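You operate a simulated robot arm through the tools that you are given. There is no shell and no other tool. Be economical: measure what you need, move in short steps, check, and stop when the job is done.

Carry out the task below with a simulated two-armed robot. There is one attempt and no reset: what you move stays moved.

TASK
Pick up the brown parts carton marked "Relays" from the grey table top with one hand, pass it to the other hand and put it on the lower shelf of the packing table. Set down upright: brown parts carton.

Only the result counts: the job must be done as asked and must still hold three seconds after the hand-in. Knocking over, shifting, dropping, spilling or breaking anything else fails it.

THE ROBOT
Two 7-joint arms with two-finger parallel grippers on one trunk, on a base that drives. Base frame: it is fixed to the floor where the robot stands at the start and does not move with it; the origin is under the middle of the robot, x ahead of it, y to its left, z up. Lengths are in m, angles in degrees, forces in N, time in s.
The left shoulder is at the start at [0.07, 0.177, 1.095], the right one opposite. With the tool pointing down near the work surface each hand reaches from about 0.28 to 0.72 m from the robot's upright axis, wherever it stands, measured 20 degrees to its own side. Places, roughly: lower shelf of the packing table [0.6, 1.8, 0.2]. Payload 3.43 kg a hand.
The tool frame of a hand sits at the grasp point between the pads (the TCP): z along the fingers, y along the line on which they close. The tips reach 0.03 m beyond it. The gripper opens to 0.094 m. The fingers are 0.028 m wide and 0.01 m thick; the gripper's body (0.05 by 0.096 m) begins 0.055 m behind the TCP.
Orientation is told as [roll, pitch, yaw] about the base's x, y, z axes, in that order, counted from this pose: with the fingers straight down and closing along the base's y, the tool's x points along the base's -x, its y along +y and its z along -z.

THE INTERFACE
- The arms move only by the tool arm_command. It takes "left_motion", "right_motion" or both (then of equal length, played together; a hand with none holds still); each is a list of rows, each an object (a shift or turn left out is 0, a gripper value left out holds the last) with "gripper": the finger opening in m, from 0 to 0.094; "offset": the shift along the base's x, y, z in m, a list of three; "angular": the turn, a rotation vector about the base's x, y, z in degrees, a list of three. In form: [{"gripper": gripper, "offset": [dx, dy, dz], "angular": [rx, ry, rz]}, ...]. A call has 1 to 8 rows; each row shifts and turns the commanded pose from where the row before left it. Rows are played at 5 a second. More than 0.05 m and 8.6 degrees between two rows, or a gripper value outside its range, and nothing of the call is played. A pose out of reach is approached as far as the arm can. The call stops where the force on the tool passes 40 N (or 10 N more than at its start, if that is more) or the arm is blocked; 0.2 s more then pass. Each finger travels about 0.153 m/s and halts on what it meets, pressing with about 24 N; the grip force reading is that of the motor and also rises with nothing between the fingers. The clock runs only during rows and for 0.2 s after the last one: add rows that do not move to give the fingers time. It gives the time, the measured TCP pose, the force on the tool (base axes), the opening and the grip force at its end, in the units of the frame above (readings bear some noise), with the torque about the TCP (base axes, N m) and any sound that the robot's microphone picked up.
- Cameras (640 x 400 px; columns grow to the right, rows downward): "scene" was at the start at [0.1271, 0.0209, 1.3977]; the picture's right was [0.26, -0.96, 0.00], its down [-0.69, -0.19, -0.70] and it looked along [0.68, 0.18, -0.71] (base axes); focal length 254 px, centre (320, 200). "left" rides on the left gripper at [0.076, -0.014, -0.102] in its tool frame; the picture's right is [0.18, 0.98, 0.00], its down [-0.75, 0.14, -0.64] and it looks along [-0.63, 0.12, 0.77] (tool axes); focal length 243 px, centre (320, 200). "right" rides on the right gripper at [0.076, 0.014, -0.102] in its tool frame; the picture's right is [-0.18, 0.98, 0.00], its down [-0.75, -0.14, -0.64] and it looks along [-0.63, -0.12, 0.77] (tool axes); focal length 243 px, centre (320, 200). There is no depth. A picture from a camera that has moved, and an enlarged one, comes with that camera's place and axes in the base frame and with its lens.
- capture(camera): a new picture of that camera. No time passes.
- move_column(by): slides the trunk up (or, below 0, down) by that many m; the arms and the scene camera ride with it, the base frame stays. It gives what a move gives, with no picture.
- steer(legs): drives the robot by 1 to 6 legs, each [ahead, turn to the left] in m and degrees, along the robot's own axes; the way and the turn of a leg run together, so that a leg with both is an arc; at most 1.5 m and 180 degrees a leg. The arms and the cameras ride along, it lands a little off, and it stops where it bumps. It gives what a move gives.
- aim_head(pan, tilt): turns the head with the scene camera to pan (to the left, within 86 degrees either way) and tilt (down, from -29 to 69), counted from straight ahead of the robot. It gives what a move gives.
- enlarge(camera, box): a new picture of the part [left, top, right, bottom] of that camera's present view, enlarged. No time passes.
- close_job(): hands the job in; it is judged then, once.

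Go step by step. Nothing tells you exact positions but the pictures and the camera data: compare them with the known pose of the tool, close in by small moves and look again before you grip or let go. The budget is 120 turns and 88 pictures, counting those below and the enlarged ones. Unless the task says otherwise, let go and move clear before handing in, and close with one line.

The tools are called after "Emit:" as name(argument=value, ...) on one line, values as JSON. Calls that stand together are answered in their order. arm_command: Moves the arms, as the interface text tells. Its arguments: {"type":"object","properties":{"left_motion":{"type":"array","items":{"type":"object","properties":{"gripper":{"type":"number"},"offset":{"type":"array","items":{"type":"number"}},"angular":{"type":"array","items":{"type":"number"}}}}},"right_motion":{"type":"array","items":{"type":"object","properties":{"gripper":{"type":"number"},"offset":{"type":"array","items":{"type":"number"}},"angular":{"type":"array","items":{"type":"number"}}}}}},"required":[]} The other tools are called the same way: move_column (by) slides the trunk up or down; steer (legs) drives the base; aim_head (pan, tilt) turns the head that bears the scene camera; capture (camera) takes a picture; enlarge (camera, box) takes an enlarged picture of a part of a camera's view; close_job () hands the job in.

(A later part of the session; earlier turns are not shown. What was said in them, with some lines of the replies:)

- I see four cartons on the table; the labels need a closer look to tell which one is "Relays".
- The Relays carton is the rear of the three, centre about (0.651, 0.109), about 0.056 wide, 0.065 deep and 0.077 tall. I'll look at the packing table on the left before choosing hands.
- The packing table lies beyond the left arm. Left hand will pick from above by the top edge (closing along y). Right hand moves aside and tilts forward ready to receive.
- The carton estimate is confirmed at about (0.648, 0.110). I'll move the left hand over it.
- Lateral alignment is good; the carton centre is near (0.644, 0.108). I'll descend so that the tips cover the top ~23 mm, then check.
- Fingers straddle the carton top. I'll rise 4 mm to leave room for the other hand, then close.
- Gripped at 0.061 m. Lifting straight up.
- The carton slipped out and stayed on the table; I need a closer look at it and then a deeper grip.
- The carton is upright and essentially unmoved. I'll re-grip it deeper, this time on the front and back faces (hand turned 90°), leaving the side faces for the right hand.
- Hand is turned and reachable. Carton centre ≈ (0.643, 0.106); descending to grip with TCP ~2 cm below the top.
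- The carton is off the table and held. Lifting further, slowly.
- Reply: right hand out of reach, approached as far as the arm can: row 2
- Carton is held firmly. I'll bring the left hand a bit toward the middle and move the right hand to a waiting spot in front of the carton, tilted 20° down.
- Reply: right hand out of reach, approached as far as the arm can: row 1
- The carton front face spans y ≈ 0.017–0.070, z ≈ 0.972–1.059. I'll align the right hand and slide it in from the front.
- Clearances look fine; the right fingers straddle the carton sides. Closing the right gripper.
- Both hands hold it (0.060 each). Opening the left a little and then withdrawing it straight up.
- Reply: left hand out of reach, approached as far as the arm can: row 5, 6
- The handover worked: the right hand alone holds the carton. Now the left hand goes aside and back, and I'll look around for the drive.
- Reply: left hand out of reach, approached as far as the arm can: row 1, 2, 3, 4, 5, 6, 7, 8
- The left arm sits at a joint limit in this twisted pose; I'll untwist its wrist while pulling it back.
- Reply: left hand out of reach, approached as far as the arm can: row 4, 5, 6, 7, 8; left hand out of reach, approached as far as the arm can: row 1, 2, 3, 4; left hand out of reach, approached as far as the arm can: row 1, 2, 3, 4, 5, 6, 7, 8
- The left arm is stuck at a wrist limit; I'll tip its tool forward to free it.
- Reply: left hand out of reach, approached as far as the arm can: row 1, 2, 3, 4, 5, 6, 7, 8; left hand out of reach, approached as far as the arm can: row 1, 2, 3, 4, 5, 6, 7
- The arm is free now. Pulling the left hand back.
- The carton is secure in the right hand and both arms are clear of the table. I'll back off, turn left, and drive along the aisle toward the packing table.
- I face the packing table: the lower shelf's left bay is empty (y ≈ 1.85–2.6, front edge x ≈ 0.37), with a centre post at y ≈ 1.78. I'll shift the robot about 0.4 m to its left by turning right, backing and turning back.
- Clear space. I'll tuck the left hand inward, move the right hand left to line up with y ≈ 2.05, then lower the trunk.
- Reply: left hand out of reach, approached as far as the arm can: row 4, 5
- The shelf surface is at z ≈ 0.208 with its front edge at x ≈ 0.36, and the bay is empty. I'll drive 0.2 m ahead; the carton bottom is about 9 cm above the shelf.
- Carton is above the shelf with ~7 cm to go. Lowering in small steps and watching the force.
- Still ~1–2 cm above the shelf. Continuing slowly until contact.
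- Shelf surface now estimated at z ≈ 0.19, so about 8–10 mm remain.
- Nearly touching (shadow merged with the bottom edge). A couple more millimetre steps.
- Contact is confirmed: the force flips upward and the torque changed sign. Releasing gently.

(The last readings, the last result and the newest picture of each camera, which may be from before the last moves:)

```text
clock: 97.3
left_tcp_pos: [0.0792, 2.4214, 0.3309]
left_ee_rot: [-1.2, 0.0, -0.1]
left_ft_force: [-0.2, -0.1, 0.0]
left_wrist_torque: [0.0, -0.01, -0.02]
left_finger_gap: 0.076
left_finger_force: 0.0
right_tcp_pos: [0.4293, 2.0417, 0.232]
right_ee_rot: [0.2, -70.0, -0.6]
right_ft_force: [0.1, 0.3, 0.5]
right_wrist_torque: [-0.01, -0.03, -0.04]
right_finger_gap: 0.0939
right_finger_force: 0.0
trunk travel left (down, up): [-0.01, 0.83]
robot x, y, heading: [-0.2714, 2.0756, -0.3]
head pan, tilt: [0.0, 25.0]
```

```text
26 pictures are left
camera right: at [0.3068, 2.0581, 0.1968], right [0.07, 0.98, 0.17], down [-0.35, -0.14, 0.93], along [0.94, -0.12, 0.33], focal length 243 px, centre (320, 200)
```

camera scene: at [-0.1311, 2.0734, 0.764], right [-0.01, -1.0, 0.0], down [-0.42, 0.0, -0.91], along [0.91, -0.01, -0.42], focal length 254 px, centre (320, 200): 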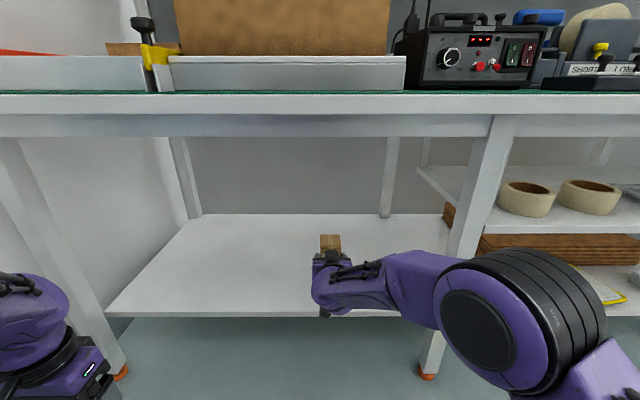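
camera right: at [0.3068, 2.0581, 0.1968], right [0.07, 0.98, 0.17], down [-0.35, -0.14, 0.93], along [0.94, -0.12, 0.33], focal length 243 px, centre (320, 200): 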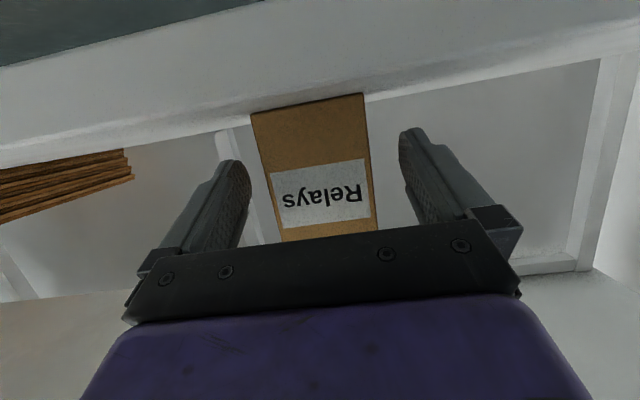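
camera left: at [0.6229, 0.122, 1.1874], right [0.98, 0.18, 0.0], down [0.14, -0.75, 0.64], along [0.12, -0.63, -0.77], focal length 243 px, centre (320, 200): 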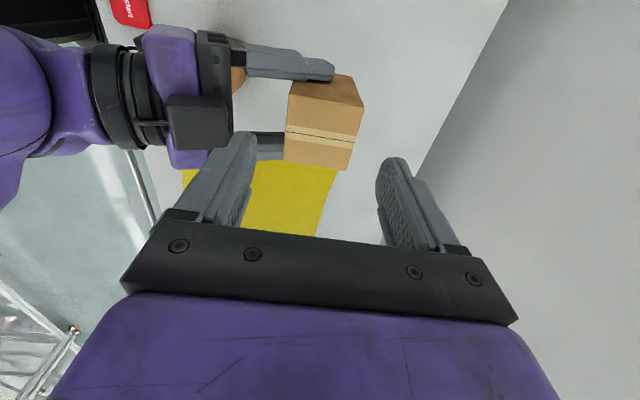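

The carton stands on its own, fingers clear. Withdrawing straight back.

Emit:
arm_command(right_motion=[{"offset": [-0.015, 0, 0.002]}, {"offset": [-0.02, 0, 0.003]}, {"offset": [-0.02, 0, 0.005]}, {"offset": [-0.025, 0, 0.005]}, {"offset": [-0.03, 0, 0.005]}, {"offset": [-0.03, 0, 0.01]}, {}])

Emit:
steer(legs=[[-0.2, 0]])

Emit:
capture(camera="scene")

Emit:
enlarge(camera="scene", box=[260, 190, 400, 290])

```text
clock: 98.7
left_tcp_pos: [0.0792, 2.4216, 0.3316]
left_ee_rot: [-1.3, 0.1, -0.2]
left_ft_force: [0.4, -0.3, 0.3]
left_wrist_torque: [-0.01, 0.02, 0.0]
left_finger_gap: 0.0757
left_finger_force: 0.0
right_tcp_pos: [0.2673, 2.0283, 0.1664]
right_ee_rot: [1.4, -58.8, -3.8]
right_ft_force: [-0.5, 0.1, -0.3]
right_wrist_torque: [0.0, -0.06, -0.01]
right_finger_gap: 0.094
right_finger_force: 0.0
trunk travel left (down, up): [-0.01, 0.83]
robot x, y, heading: [-0.273, 2.0795, -0.2]
head pan, tilt: [0.0, 25.0]
stopped in row 6 (right hand): the arm was blocked; the commanded pose is now the measured one
```

```text
clock: 100.3
left_tcp_pos: [-0.1199, 2.4226, 0.3314]
left_ee_rot: [-1.2, -0.1, -0.1]
left_ft_force: [0.3, 0.6, 0.1]
left_wrist_torque: [-0.01, -0.04, -0.04]
left_finger_gap: 0.0761
left_finger_force: 0.1
right_tcp_pos: [0.0681, 2.0311, 0.1658]
right_ee_rot: [1.5, -58.9, -3.7]
right_ft_force: [0.4, -0.2, 0.7]
right_wrist_torque: [0.03, 0.0, 0.0]
right_finger_gap: 0.0941
right_finger_force: 0.1
trunk travel left (down, up): [-0.01, 0.83]
robot x, y, heading: [-0.4705, 2.0763, -0.3]
head pan, tilt: [0.0, 25.0]
```

```text
25 pictures are left
camera scene: at [-0.3306, 2.0748, 0.764], right [-0.01, -1.0, 0.0], down [-0.42, 0.0, -0.91], along [0.91, 0.0, -0.42], focal length 254 px, centre (320, 200)
```

scene: 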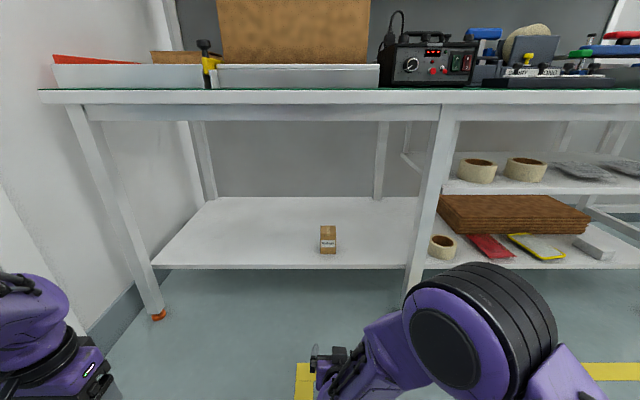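

```text
4.00 times, centred on (330, 240) of scene
camera zoom: at [-0.3306, 2.0748, 0.764], right [-0.01, -1.0, 0.0], down [-0.42, 0.0, -0.91], along [0.91, 0.0, -0.42], focal length 1015 px, centre (280, 40)
```

zoom: 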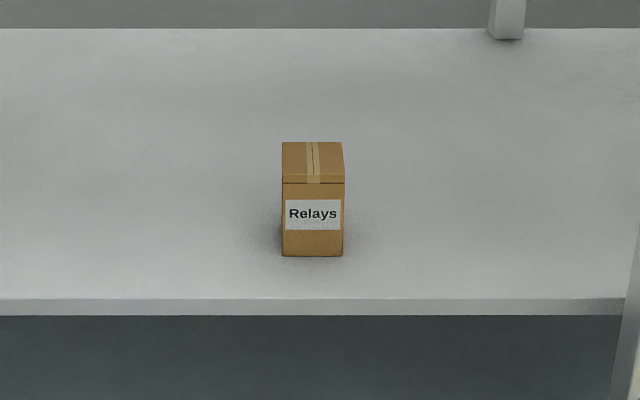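

The Relays carton stands upright on the empty part of the lower shelf, well inside the edge, and both hands are clear of it. Handing in.

Emit:
close_job()

```text
The job is handed in.
```

The "Relays" carton is on the lower shelf of the packing table, upright and well inside the edge. The left hand lifted it and passed it to the right hand, which set it down. The first lift slipped off while the carton was still on the table, and the second, deeper grip held. I saw nothing else moved. The right arm was briefly blocked while drawing back, but the final picture shows the carton undisturbed.
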